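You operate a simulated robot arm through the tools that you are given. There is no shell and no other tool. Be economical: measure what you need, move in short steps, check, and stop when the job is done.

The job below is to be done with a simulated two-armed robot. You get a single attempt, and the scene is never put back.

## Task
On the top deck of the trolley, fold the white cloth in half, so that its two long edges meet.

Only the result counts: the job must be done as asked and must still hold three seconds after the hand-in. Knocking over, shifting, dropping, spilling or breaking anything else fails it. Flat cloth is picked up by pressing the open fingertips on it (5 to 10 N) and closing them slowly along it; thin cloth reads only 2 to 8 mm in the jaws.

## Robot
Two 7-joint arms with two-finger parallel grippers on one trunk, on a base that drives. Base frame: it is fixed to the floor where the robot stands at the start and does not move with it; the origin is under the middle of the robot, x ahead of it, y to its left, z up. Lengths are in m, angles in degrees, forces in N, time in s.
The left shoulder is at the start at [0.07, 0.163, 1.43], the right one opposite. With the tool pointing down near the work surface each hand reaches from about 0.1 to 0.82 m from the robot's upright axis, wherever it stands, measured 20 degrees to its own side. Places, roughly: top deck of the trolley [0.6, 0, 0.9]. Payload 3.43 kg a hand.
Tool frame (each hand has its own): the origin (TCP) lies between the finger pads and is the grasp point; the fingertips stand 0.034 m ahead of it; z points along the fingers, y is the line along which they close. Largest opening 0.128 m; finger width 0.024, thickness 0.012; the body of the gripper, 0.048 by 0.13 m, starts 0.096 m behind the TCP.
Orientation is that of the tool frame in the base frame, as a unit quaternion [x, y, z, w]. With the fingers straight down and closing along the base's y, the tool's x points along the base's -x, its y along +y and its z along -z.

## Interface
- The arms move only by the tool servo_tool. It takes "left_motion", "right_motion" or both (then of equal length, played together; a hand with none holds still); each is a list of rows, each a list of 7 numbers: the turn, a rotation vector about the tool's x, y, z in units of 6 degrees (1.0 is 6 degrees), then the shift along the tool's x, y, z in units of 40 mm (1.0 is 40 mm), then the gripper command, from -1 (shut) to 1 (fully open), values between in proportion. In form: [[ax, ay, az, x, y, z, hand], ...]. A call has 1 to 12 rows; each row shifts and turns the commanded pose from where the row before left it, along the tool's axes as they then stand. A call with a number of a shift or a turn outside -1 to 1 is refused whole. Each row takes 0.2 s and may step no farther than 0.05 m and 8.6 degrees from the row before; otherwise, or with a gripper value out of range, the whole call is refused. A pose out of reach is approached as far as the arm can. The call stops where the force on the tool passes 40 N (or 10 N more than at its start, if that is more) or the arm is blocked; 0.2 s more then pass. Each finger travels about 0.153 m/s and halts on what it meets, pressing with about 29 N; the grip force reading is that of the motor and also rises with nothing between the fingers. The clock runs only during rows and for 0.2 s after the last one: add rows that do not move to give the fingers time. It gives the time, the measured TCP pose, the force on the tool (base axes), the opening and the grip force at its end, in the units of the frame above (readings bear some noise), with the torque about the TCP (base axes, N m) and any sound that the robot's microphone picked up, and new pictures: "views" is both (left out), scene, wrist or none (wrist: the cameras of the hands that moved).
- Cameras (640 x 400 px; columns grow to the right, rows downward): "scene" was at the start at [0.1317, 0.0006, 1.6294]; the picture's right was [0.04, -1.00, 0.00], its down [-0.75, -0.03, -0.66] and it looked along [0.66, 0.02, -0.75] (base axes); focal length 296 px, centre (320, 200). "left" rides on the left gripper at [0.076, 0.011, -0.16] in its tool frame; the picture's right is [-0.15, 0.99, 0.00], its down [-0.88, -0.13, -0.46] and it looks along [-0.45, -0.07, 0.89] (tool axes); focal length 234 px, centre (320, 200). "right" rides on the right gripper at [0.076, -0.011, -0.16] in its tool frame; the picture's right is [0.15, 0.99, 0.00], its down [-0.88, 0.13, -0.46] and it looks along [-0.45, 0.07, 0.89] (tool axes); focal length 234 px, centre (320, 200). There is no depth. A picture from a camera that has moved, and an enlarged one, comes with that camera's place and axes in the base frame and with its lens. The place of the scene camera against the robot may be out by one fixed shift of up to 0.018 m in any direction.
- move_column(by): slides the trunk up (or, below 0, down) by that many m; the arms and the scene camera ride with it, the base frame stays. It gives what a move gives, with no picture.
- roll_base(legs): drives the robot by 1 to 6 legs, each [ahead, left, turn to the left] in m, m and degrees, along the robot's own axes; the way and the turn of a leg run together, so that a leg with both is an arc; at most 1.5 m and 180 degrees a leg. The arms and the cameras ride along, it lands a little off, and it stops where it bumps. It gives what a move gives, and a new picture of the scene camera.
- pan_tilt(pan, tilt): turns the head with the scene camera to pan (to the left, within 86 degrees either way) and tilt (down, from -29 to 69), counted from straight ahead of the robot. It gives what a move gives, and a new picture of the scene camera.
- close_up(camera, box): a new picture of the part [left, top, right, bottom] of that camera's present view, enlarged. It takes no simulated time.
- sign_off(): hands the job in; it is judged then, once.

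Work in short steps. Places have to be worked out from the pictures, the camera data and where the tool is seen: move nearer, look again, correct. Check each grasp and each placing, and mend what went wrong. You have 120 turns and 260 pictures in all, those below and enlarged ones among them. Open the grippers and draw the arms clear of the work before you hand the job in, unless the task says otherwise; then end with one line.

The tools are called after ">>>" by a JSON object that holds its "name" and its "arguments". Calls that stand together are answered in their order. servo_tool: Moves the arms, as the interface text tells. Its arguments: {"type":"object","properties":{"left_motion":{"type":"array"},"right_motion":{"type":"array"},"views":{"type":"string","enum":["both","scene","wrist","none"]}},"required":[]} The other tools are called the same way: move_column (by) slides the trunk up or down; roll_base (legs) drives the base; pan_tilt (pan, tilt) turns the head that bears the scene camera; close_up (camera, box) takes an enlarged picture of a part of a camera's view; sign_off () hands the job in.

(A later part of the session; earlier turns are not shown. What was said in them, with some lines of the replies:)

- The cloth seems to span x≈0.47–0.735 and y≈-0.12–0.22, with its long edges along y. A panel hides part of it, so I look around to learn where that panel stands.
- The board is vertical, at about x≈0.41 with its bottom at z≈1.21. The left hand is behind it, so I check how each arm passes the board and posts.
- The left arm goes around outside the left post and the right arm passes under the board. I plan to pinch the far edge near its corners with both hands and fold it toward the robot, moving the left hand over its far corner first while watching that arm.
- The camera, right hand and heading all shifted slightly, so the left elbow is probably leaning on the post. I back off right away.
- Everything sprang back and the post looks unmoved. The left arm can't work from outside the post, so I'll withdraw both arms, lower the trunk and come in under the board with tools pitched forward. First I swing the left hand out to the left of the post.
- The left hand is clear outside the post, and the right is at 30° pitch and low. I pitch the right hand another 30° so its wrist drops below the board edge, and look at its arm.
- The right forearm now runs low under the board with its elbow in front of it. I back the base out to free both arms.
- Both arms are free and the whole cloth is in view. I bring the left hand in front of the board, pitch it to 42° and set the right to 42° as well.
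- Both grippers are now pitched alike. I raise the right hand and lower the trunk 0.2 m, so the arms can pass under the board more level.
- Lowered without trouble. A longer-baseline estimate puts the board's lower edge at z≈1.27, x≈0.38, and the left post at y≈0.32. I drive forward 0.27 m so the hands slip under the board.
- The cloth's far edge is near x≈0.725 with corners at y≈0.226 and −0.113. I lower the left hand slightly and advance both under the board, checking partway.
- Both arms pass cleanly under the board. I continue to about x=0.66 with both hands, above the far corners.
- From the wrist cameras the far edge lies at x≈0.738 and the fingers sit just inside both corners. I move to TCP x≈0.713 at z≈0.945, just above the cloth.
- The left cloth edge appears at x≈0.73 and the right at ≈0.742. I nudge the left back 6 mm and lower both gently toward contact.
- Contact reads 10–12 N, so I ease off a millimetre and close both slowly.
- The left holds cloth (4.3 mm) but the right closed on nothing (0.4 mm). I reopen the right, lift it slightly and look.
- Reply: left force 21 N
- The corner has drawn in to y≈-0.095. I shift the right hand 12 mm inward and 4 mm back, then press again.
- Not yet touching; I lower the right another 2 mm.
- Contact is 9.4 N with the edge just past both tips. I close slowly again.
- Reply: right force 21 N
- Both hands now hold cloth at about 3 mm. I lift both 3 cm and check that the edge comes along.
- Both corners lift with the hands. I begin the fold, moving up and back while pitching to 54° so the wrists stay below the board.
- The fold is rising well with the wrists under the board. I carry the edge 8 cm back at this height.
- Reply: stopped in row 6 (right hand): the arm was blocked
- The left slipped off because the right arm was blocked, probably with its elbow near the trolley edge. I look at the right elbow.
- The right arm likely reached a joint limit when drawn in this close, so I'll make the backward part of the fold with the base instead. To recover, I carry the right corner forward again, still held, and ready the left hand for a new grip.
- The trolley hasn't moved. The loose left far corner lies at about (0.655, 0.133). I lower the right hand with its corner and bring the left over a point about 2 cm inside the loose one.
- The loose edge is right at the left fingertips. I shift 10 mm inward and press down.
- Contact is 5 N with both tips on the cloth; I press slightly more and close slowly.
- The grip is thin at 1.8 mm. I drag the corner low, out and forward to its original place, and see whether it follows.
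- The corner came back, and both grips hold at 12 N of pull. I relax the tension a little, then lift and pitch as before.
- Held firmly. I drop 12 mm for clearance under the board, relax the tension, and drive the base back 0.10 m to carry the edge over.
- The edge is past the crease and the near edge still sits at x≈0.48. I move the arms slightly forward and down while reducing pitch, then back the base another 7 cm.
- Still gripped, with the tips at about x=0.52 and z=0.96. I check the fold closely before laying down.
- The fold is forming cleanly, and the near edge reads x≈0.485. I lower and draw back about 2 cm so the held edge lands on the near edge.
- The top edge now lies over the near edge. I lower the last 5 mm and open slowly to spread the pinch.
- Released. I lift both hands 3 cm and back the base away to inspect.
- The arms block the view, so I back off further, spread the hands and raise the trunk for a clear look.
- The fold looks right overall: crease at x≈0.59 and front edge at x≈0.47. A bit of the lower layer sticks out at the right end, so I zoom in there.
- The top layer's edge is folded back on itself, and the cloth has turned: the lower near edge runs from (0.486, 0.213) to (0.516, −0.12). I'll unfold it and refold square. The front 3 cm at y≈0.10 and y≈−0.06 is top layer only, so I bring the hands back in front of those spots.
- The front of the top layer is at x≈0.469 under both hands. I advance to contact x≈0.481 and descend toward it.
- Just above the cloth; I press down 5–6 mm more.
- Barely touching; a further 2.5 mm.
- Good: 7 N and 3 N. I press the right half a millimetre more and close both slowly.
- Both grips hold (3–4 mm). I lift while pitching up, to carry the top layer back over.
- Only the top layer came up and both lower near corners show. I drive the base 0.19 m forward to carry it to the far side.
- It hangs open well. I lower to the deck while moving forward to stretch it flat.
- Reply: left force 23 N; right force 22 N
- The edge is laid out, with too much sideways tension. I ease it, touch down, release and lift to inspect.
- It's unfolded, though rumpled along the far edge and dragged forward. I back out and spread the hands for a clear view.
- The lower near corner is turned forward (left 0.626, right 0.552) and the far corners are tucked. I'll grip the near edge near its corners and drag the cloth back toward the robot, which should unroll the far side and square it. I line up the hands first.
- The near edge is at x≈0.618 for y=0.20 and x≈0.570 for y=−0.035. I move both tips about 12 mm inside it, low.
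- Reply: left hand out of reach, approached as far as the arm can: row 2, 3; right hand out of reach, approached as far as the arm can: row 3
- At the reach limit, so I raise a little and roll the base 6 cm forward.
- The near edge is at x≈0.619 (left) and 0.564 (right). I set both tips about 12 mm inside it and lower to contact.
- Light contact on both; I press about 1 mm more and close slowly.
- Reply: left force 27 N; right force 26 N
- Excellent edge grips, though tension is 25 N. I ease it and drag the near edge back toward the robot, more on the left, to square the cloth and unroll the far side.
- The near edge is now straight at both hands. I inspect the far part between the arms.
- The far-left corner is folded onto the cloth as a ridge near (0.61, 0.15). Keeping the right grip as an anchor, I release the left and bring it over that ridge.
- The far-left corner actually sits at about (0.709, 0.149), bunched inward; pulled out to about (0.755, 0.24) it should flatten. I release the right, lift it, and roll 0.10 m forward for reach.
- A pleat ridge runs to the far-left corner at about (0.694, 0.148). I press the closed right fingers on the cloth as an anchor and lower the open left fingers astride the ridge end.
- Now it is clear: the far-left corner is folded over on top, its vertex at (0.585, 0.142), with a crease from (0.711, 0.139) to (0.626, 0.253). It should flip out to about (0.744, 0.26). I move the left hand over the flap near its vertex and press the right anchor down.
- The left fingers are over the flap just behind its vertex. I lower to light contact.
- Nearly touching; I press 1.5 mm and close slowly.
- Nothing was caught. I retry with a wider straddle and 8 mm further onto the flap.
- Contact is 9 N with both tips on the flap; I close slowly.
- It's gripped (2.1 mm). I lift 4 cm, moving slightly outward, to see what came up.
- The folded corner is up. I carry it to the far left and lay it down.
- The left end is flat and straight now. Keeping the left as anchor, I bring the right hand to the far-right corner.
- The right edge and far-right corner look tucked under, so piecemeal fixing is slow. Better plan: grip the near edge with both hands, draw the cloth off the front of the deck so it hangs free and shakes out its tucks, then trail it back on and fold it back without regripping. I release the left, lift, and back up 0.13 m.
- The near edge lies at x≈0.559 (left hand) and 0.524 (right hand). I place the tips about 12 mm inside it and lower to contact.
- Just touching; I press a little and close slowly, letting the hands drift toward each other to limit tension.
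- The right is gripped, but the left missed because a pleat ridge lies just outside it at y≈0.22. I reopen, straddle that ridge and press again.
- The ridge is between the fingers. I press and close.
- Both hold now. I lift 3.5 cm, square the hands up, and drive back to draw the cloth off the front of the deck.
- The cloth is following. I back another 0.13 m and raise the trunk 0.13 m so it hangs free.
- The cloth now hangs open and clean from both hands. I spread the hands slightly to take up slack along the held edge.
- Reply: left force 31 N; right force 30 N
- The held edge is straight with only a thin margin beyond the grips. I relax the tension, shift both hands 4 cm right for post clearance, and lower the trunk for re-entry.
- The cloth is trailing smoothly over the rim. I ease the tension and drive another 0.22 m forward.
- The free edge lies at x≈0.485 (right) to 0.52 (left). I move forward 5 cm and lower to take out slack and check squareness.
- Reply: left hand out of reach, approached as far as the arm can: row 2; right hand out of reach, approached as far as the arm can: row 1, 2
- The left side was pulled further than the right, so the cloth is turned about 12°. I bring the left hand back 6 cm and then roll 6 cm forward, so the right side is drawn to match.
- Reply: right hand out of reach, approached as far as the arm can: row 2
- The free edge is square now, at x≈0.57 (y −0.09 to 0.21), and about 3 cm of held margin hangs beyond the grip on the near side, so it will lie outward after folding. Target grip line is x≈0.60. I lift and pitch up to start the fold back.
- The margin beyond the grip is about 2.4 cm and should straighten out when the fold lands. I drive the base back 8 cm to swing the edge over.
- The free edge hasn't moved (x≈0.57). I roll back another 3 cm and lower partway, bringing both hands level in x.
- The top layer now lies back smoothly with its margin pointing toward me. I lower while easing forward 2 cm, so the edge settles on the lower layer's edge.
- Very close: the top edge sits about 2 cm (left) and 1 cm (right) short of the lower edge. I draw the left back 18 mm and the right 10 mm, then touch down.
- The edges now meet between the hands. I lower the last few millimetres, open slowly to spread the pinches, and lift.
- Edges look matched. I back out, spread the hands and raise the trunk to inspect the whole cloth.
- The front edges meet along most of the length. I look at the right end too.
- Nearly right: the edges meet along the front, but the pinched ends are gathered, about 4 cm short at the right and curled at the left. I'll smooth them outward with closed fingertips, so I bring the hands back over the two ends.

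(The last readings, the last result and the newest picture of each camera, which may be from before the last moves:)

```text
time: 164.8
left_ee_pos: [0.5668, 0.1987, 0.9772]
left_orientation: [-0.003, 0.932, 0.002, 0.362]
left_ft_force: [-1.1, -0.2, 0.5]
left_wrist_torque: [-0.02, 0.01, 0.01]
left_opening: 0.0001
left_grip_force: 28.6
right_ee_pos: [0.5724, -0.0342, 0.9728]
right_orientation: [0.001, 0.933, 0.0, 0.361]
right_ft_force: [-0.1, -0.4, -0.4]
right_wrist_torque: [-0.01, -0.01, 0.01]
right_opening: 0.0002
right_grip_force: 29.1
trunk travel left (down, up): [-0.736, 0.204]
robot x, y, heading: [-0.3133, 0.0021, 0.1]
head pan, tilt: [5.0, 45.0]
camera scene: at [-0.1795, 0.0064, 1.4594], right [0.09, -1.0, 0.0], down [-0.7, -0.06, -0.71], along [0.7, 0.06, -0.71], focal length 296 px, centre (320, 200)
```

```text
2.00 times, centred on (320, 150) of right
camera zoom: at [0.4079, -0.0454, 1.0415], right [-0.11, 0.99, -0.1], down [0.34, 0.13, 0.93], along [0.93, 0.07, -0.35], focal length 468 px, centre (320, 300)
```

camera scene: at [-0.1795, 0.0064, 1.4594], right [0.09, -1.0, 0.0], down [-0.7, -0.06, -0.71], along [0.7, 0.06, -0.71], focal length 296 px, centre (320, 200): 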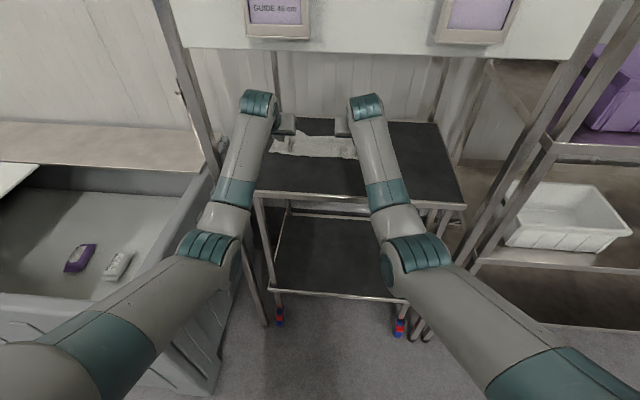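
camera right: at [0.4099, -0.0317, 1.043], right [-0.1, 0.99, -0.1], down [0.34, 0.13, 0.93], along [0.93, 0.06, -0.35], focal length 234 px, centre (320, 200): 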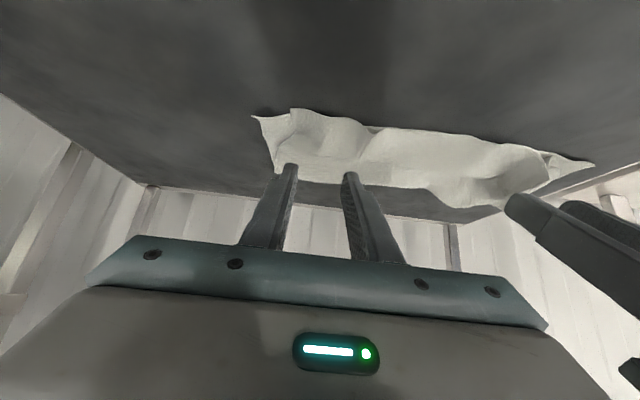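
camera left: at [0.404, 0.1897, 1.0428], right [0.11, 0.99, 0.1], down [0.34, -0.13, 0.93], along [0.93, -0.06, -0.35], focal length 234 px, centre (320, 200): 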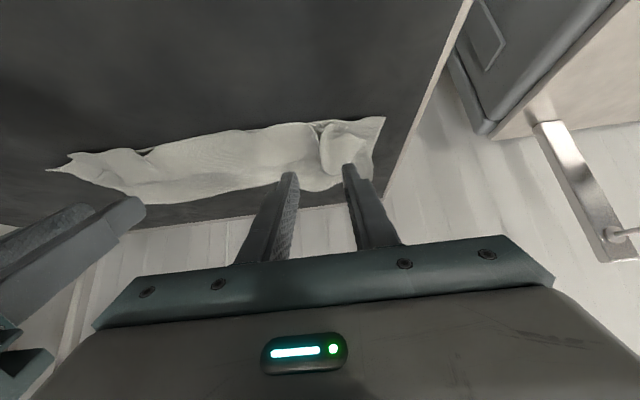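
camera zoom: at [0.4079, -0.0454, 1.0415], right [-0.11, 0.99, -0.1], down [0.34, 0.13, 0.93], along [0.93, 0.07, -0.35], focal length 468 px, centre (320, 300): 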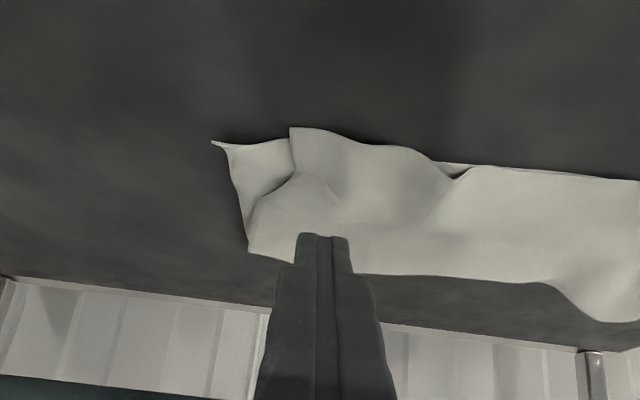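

Both top-layer ends sit short of the lower corners. I press closed fingertips on them and slide outward about 3.5 cm.

>>> {"name": "servo_tool", "arguments": {"left_motion": [[0, 0, 0, 0.335, 0, 0.372, -1], [0, 0, 0, 0.335, 0, 0.372, -1], [0, 0, 0, 0, 0.22, 0, -1], [0, 0, 0, 0, 0.22, 0, -1], [0, 0, 0, 0, 0.22, 0, -1], [0, 0, 0, 0, 0.22, 0, -1], [0, 0, 0, 0, 0, 0, -1]], "right_motion": [[0, 0, 0, 0.454, 0, 0.205, -1], [0, 0, 0, 0.305, 0, 0.339, -1], [0, 0, 0, 0, -0.22, 0, -1], [0, 0, 0, 0, -0.22, 0, -1], [0, 0, 0, 0, -0.22, 0, -1], [0, 0, 0, 0, -0.22, 0, -1], [0, 0, 0, 0, 0, 0, -1]], "views": "wrist"}}

```text
time: 166.3
left_ee_pos: [0.5674, 0.2333, 0.9357]
left_orientation: [-0.003, 0.932, 0.002, 0.362]
left_ft_force: [-0.9, -0.2, -1.0]
left_wrist_torque: [-0.02, -0.02, 0.03]
left_opening: 0.0002
left_grip_force: 29.1
right_ee_pos: [0.5641, -0.0685, 0.9379]
right_orientation: [0.001, 0.933, 0.001, 0.361]
right_ft_force: [-0.7, -1.4, 0.1]
right_wrist_torque: [0.0, -0.01, -0.02]
right_opening: 0.0001
right_grip_force: 29.7
trunk travel left (down, up): [-0.736, 0.204]
robot x, y, heading: [-0.3144, 0.0034, 0.1]
head pan, tilt: [5.0, 45.0]
camera right: at [0.4002, -0.0806, 1.0049], right [-0.11, 0.99, -0.1], down [0.34, 0.13, 0.93], along [0.93, 0.07, -0.35], focal length 234 px, centre (320, 200)
camera left: at [0.4027, 0.2428, 1.0022], right [0.1, 0.99, 0.1], down [0.34, -0.13, 0.93], along [0.93, -0.06, -0.35], focal length 234 px, centre (320, 200)
```

right: 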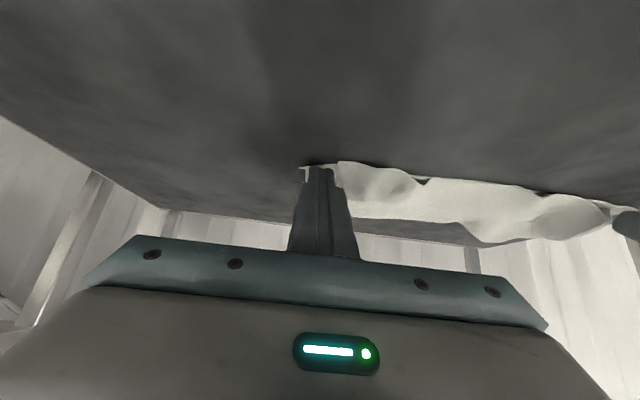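
left: 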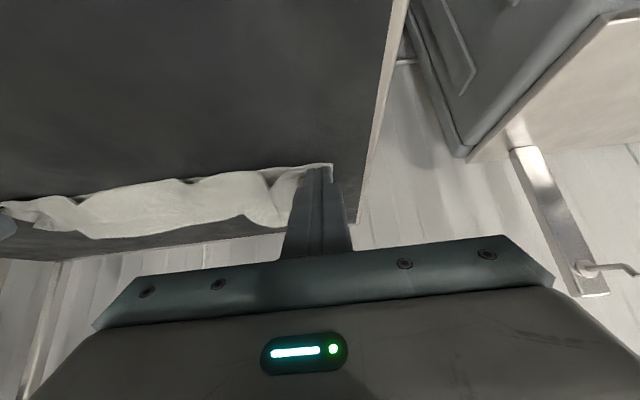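

There was almost no pressure, so it only skimmed. I repeat the stroke about 3 mm lower.

>>> {"name": "servo_tool", "arguments": {"left_motion": [[0, 0, 0, -0.335, 0, -0.372, -1], [0, 0, 0, 0, -0.9, 0, -1], [0, 0, 0, 0.335, 0, 0.372, -1], [0, 0, 0, 0.045, 0, 0.05, -1], [0, 0, 0, 0, 0.15, 0, -1], [0, 0, 0, 0, 0.2, 0, -1], [0, 0, 0, 0, 0.2, 0, -1], [0, 0, 0, 0, 0.2, 0, -1], [0, 0, 0, 0, 0.1, 0, -1]], "right_motion": [[0, 0, 0, -0.335, 0, -0.372, -1], [0, 0, 0, 0, 0.9, 0, -1], [0, 0, 0, 0.335, 0, 0.372, -1], [0, 0, 0, 0.075, 0, 0.084, -1], [0, 0, 0, 0, -0.15, 0, -1], [0, 0, 0, 0, -0.2, 0, -1], [0, 0, 0, 0, -0.2, 0, -1], [0, 0, 0, 0, -0.2, 0, -1], [0, 0, 0, 0, -0.1, 0, -1]], "views": "wrist"}}

```text
time: 168.3
left_ee_pos: [0.5656, 0.2316, 0.9356]
left_orientation: [-0.003, 0.932, 0.001, 0.364]
left_ft_force: [-0.2, -0.9, 1.2]
left_wrist_torque: [-0.05, -0.06, -0.02]
left_opening: 0.0001
left_grip_force: 29.1
right_ee_pos: [0.5624, -0.0657, 0.9353]
right_orientation: [0.0, 0.932, 0.001, 0.362]
right_ft_force: [-0.4, 6.4, 9.1]
right_wrist_torque: [0.23, -0.11, 0.08]
right_opening: 0.0
right_grip_force: 29.0
trunk travel left (down, up): [-0.736, 0.204]
robot x, y, heading: [-0.3167, -0.0013, 0.5]
head pan, tilt: [5.0, 45.0]
camera right: at [0.3986, -0.0777, 1.002], right [-0.11, 0.99, -0.1], down [0.34, 0.13, 0.93], along [0.93, 0.07, -0.35], focal length 234 px, centre (320, 200)
camera left: at [0.4012, 0.2415, 1.0011], right [0.1, 0.99, 0.1], down [0.34, -0.13, 0.93], along [0.93, -0.06, -0.35], focal length 234 px, centre (320, 200)
```

right: 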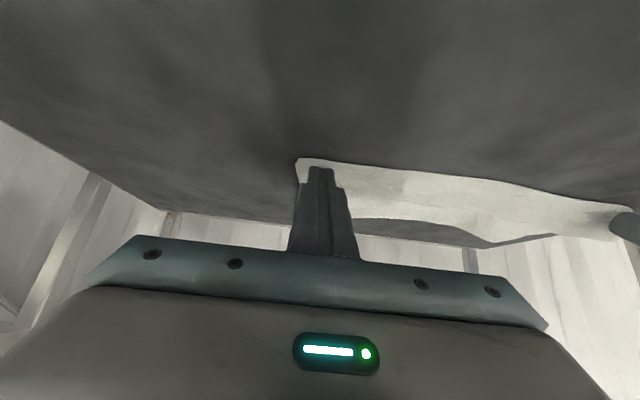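
left: 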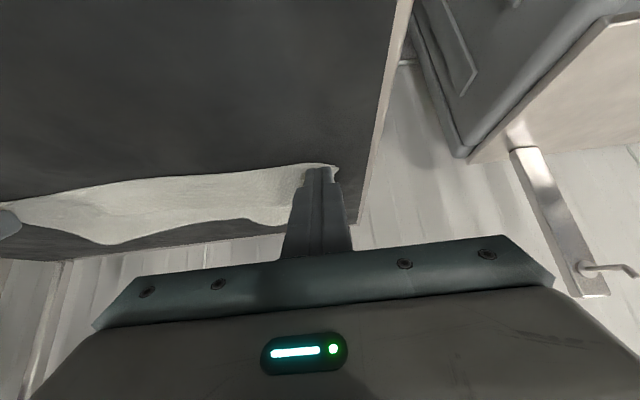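

That stretched the front edge out straight. I lift, back out and inspect.

>>> {"name": "servo_tool", "arguments": {"left_motion": [[0, 0, 0, -0.4, 0, -0.445, -1], [0, 0, 0, -0.3, 0, -0.3, -0.6]], "right_motion": [[0, 0, 0, -0.4, 0, -0.445, -1], [0, 0, 0, -0.3, 0, -0.3, -0.6]], "views": "none"}}

>>> {"name": "roll_base", "arguments": {"legs": [[-0.36, 0, 0]]}}

>>> {"name": "move_column", "arguments": {"by": 0.2}}

>>> {"name": "servo_tool", "arguments": {"left_motion": [[0, 0, 0, 0, 1, 0, 0], [0, 0, 0, 0, 1, 0, 0], [0, 0, 0, 0, 1, 0, 0]], "right_motion": [[0, 0, 0, 0, -1, 0, 0], [0, 0, 0, 0, -1, 0, 0], [0, 0, 0, 0, -1, 0, 0]], "views": "scene"}}

>>> {"name": "close_up", "arguments": {"camera": "scene", "box": [320, 115, 376, 150]}}

>>> {"name": "close_up", "arguments": {"camera": "scene", "box": [285, 115, 341, 150]}}

```text
time: 168.9
left_ee_pos: [0.566, 0.2333, 0.9751]
left_orientation: [-0.003, 0.932, 0.001, 0.362]
left_ft_force: [-0.8, -0.4, 0.5]
left_wrist_torque: [-0.03, 0.01, 0.0]
left_opening: 0.0258
left_grip_force: 0.0
right_ee_pos: [0.5638, -0.0684, 0.9732]
right_orientation: [0.001, 0.933, 0.0, 0.361]
right_ft_force: [0.6, 1.0, 0.2]
right_wrist_torque: [-0.02, 0.01, -0.01]
right_opening: 0.0259
right_grip_force: 0.0
trunk travel left (down, up): [-0.736, 0.204]
robot x, y, heading: [-0.3158, -0.0006, 0.4]
head pan, tilt: [5.0, 45.0]
```

```text
time: 171.3
left_ee_pos: [0.2095, 0.2272, 0.9752]
left_orientation: [-0.001, 0.932, 0.001, 0.363]
left_ft_force: [-0.3, 0.1, -0.1]
left_wrist_torque: [-0.02, -0.01, 0.02]
left_opening: 0.0258
left_grip_force: 0.1
right_ee_pos: [0.2046, -0.0723, 0.9733]
right_orientation: [0.003, 0.933, -0.001, 0.36]
right_ft_force: [0.1, -0.6, -0.1]
right_wrist_torque: [-0.01, -0.03, 0.03]
right_opening: 0.0255
right_grip_force: 0.0
trunk travel left (down, up): [-0.736, 0.204]
robot x, y, heading: [-0.6666, 0.0018, -0.1]
head pan, tilt: [5.0, 45.0]
camera scene: at [-0.5385, 0.0051, 1.4593], right [0.09, -1.0, 0.0], down [-0.7, -0.06, -0.71], along [0.7, 0.06, -0.71], focal length 296 px, centre (320, 200)
```

scene: 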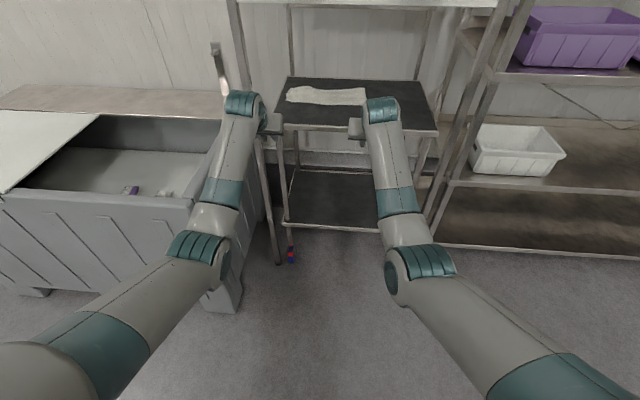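

```text
time: 173.4
left_ee_pos: [0.2091, 0.2269, 1.1735]
left_orientation: [0.0, 0.932, 0.0, 0.362]
left_ft_force: [0.1, 0.4, -0.2]
left_wrist_torque: [0.0, -0.05, 0.0]
left_opening: 0.0254
left_grip_force: 0.1
right_ee_pos: [0.2056, -0.0728, 1.1728]
right_orientation: [0.003, 0.933, -0.001, 0.361]
right_ft_force: [-0.6, 0.3, 0.4]
right_wrist_torque: [-0.03, -0.02, 0.0]
right_opening: 0.0255
right_grip_force: 0.0
trunk travel left (down, up): [-0.936, 0.004]
robot x, y, heading: [-0.6728, 0.0009, 0.0]
head pan, tilt: [5.0, 45.0]
```

```text
time: 174.2
left_ee_pos: [0.2093, 0.3485, 1.1761]
left_orientation: [0.0, 0.932, 0.0, 0.362]
left_ft_force: [0.2, -0.7, -0.3]
left_wrist_torque: [0.02, 0.0, -0.02]
left_opening: 0.064
left_grip_force: 0.0
right_ee_pos: [0.205, -0.1906, 1.1742]
right_orientation: [0.003, 0.933, -0.001, 0.361]
right_ft_force: [0.4, 0.1, -0.1]
right_wrist_torque: [0.01, 0.05, 0.0]
right_opening: 0.0639
right_grip_force: 0.1
trunk travel left (down, up): [-0.936, 0.004]
robot x, y, heading: [-0.6756, 0.0023, -0.1]
head pan, tilt: [5.0, 45.0]
camera scene: at [-0.5386, 0.005, 1.6593], right [0.09, -1.0, 0.0], down [-0.7, -0.06, -0.71], along [0.7, 0.06, -0.71], focal length 296 px, centre (320, 200)
```

scene: 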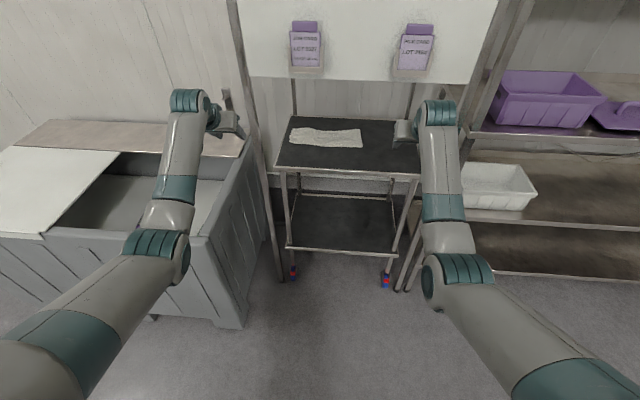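

```text
11.43 times, centred on (348, 132) of scene
camera zoom: at [-0.5386, 0.005, 1.6593], right [0.09, -1.0, 0.0], down [-0.7, -0.06, -0.71], along [0.7, 0.06, -0.71], focal length 3384 px, centre (0, 971)
```

zoom: 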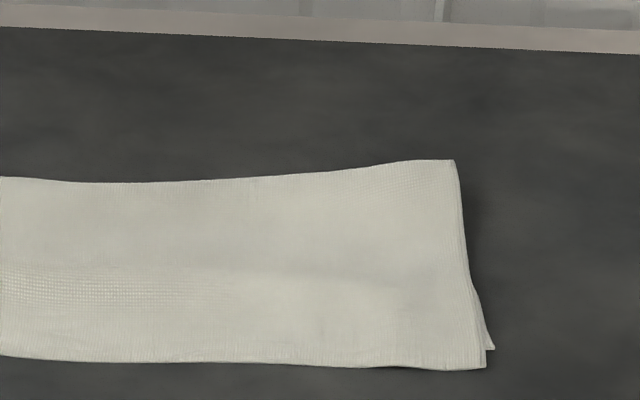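

```text
11.43 times, centred on (313, 132) of scene
camera zoom: at [-0.5386, 0.005, 1.6593], right [0.09, -1.0, 0.0], down [-0.7, -0.06, -0.71], along [0.7, 0.06, -0.71], focal length 3384 px, centre (400, 971)
```

zoom: 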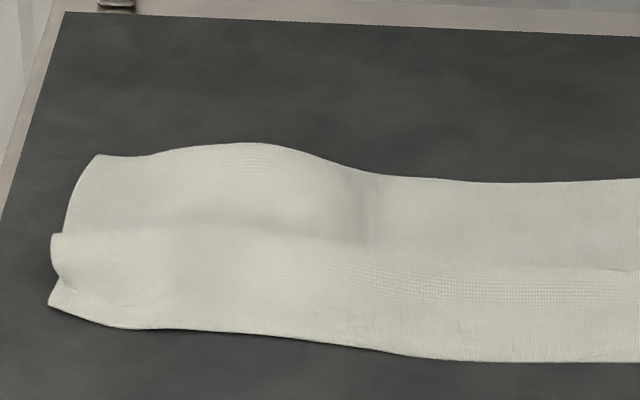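

The cloth is now folded cleanly: both long edges meet along the front, the ends line up within about a centimetre, and the crease is straight. The arms are clear, so I open the grippers fully and let things settle.

>>> {"name": "servo_tool", "arguments": {"left_motion": [[0, 0, 0, 0, 0, 0, 1], [0, 0, 0, 0, 0, 0, 1], [0, 0, 0, 0, 0, 0, 1]], "right_motion": [[0, 0, 0, 0, 0, 0, 1], [0, 0, 0, 0, 0, 0, 1], [0, 0, 0, 0, 0, 0, 1]], "views": "none"}}

>>> {"name": "sign_off", "arguments": {}}

```text
time: 175.0
left_ee_pos: [0.2083, 0.3483, 1.1753]
left_orientation: [-0.001, 0.932, 0.001, 0.361]
left_ft_force: [0.8, 0.0, 0.2]
left_wrist_torque: [-0.02, -0.02, -0.01]
left_opening: 0.1279
left_grip_force: 0.1
right_ee_pos: [0.2042, -0.1902, 1.1726]
right_orientation: [0.003, 0.933, -0.001, 0.361]
right_ft_force: [0.1, -0.1, 0.1]
right_wrist_torque: [0.04, 0.01, -0.01]
right_opening: 0.1282
right_grip_force: 0.1
trunk travel left (down, up): [-0.936, 0.004]
robot x, y, heading: [-0.6722, -0.0019, 0.1]
head pan, tilt: [5.0, 45.0]
```

```text
The job is handed in.
```

The white cloth is folded in half on the trolley's top deck with its two long edges meeting along the front (the left end's top corner is slightly curled), the grippers are open and the arms are clear; early on the left arm leaned briefly on the board's left post, and nothing looked moved afterwards.
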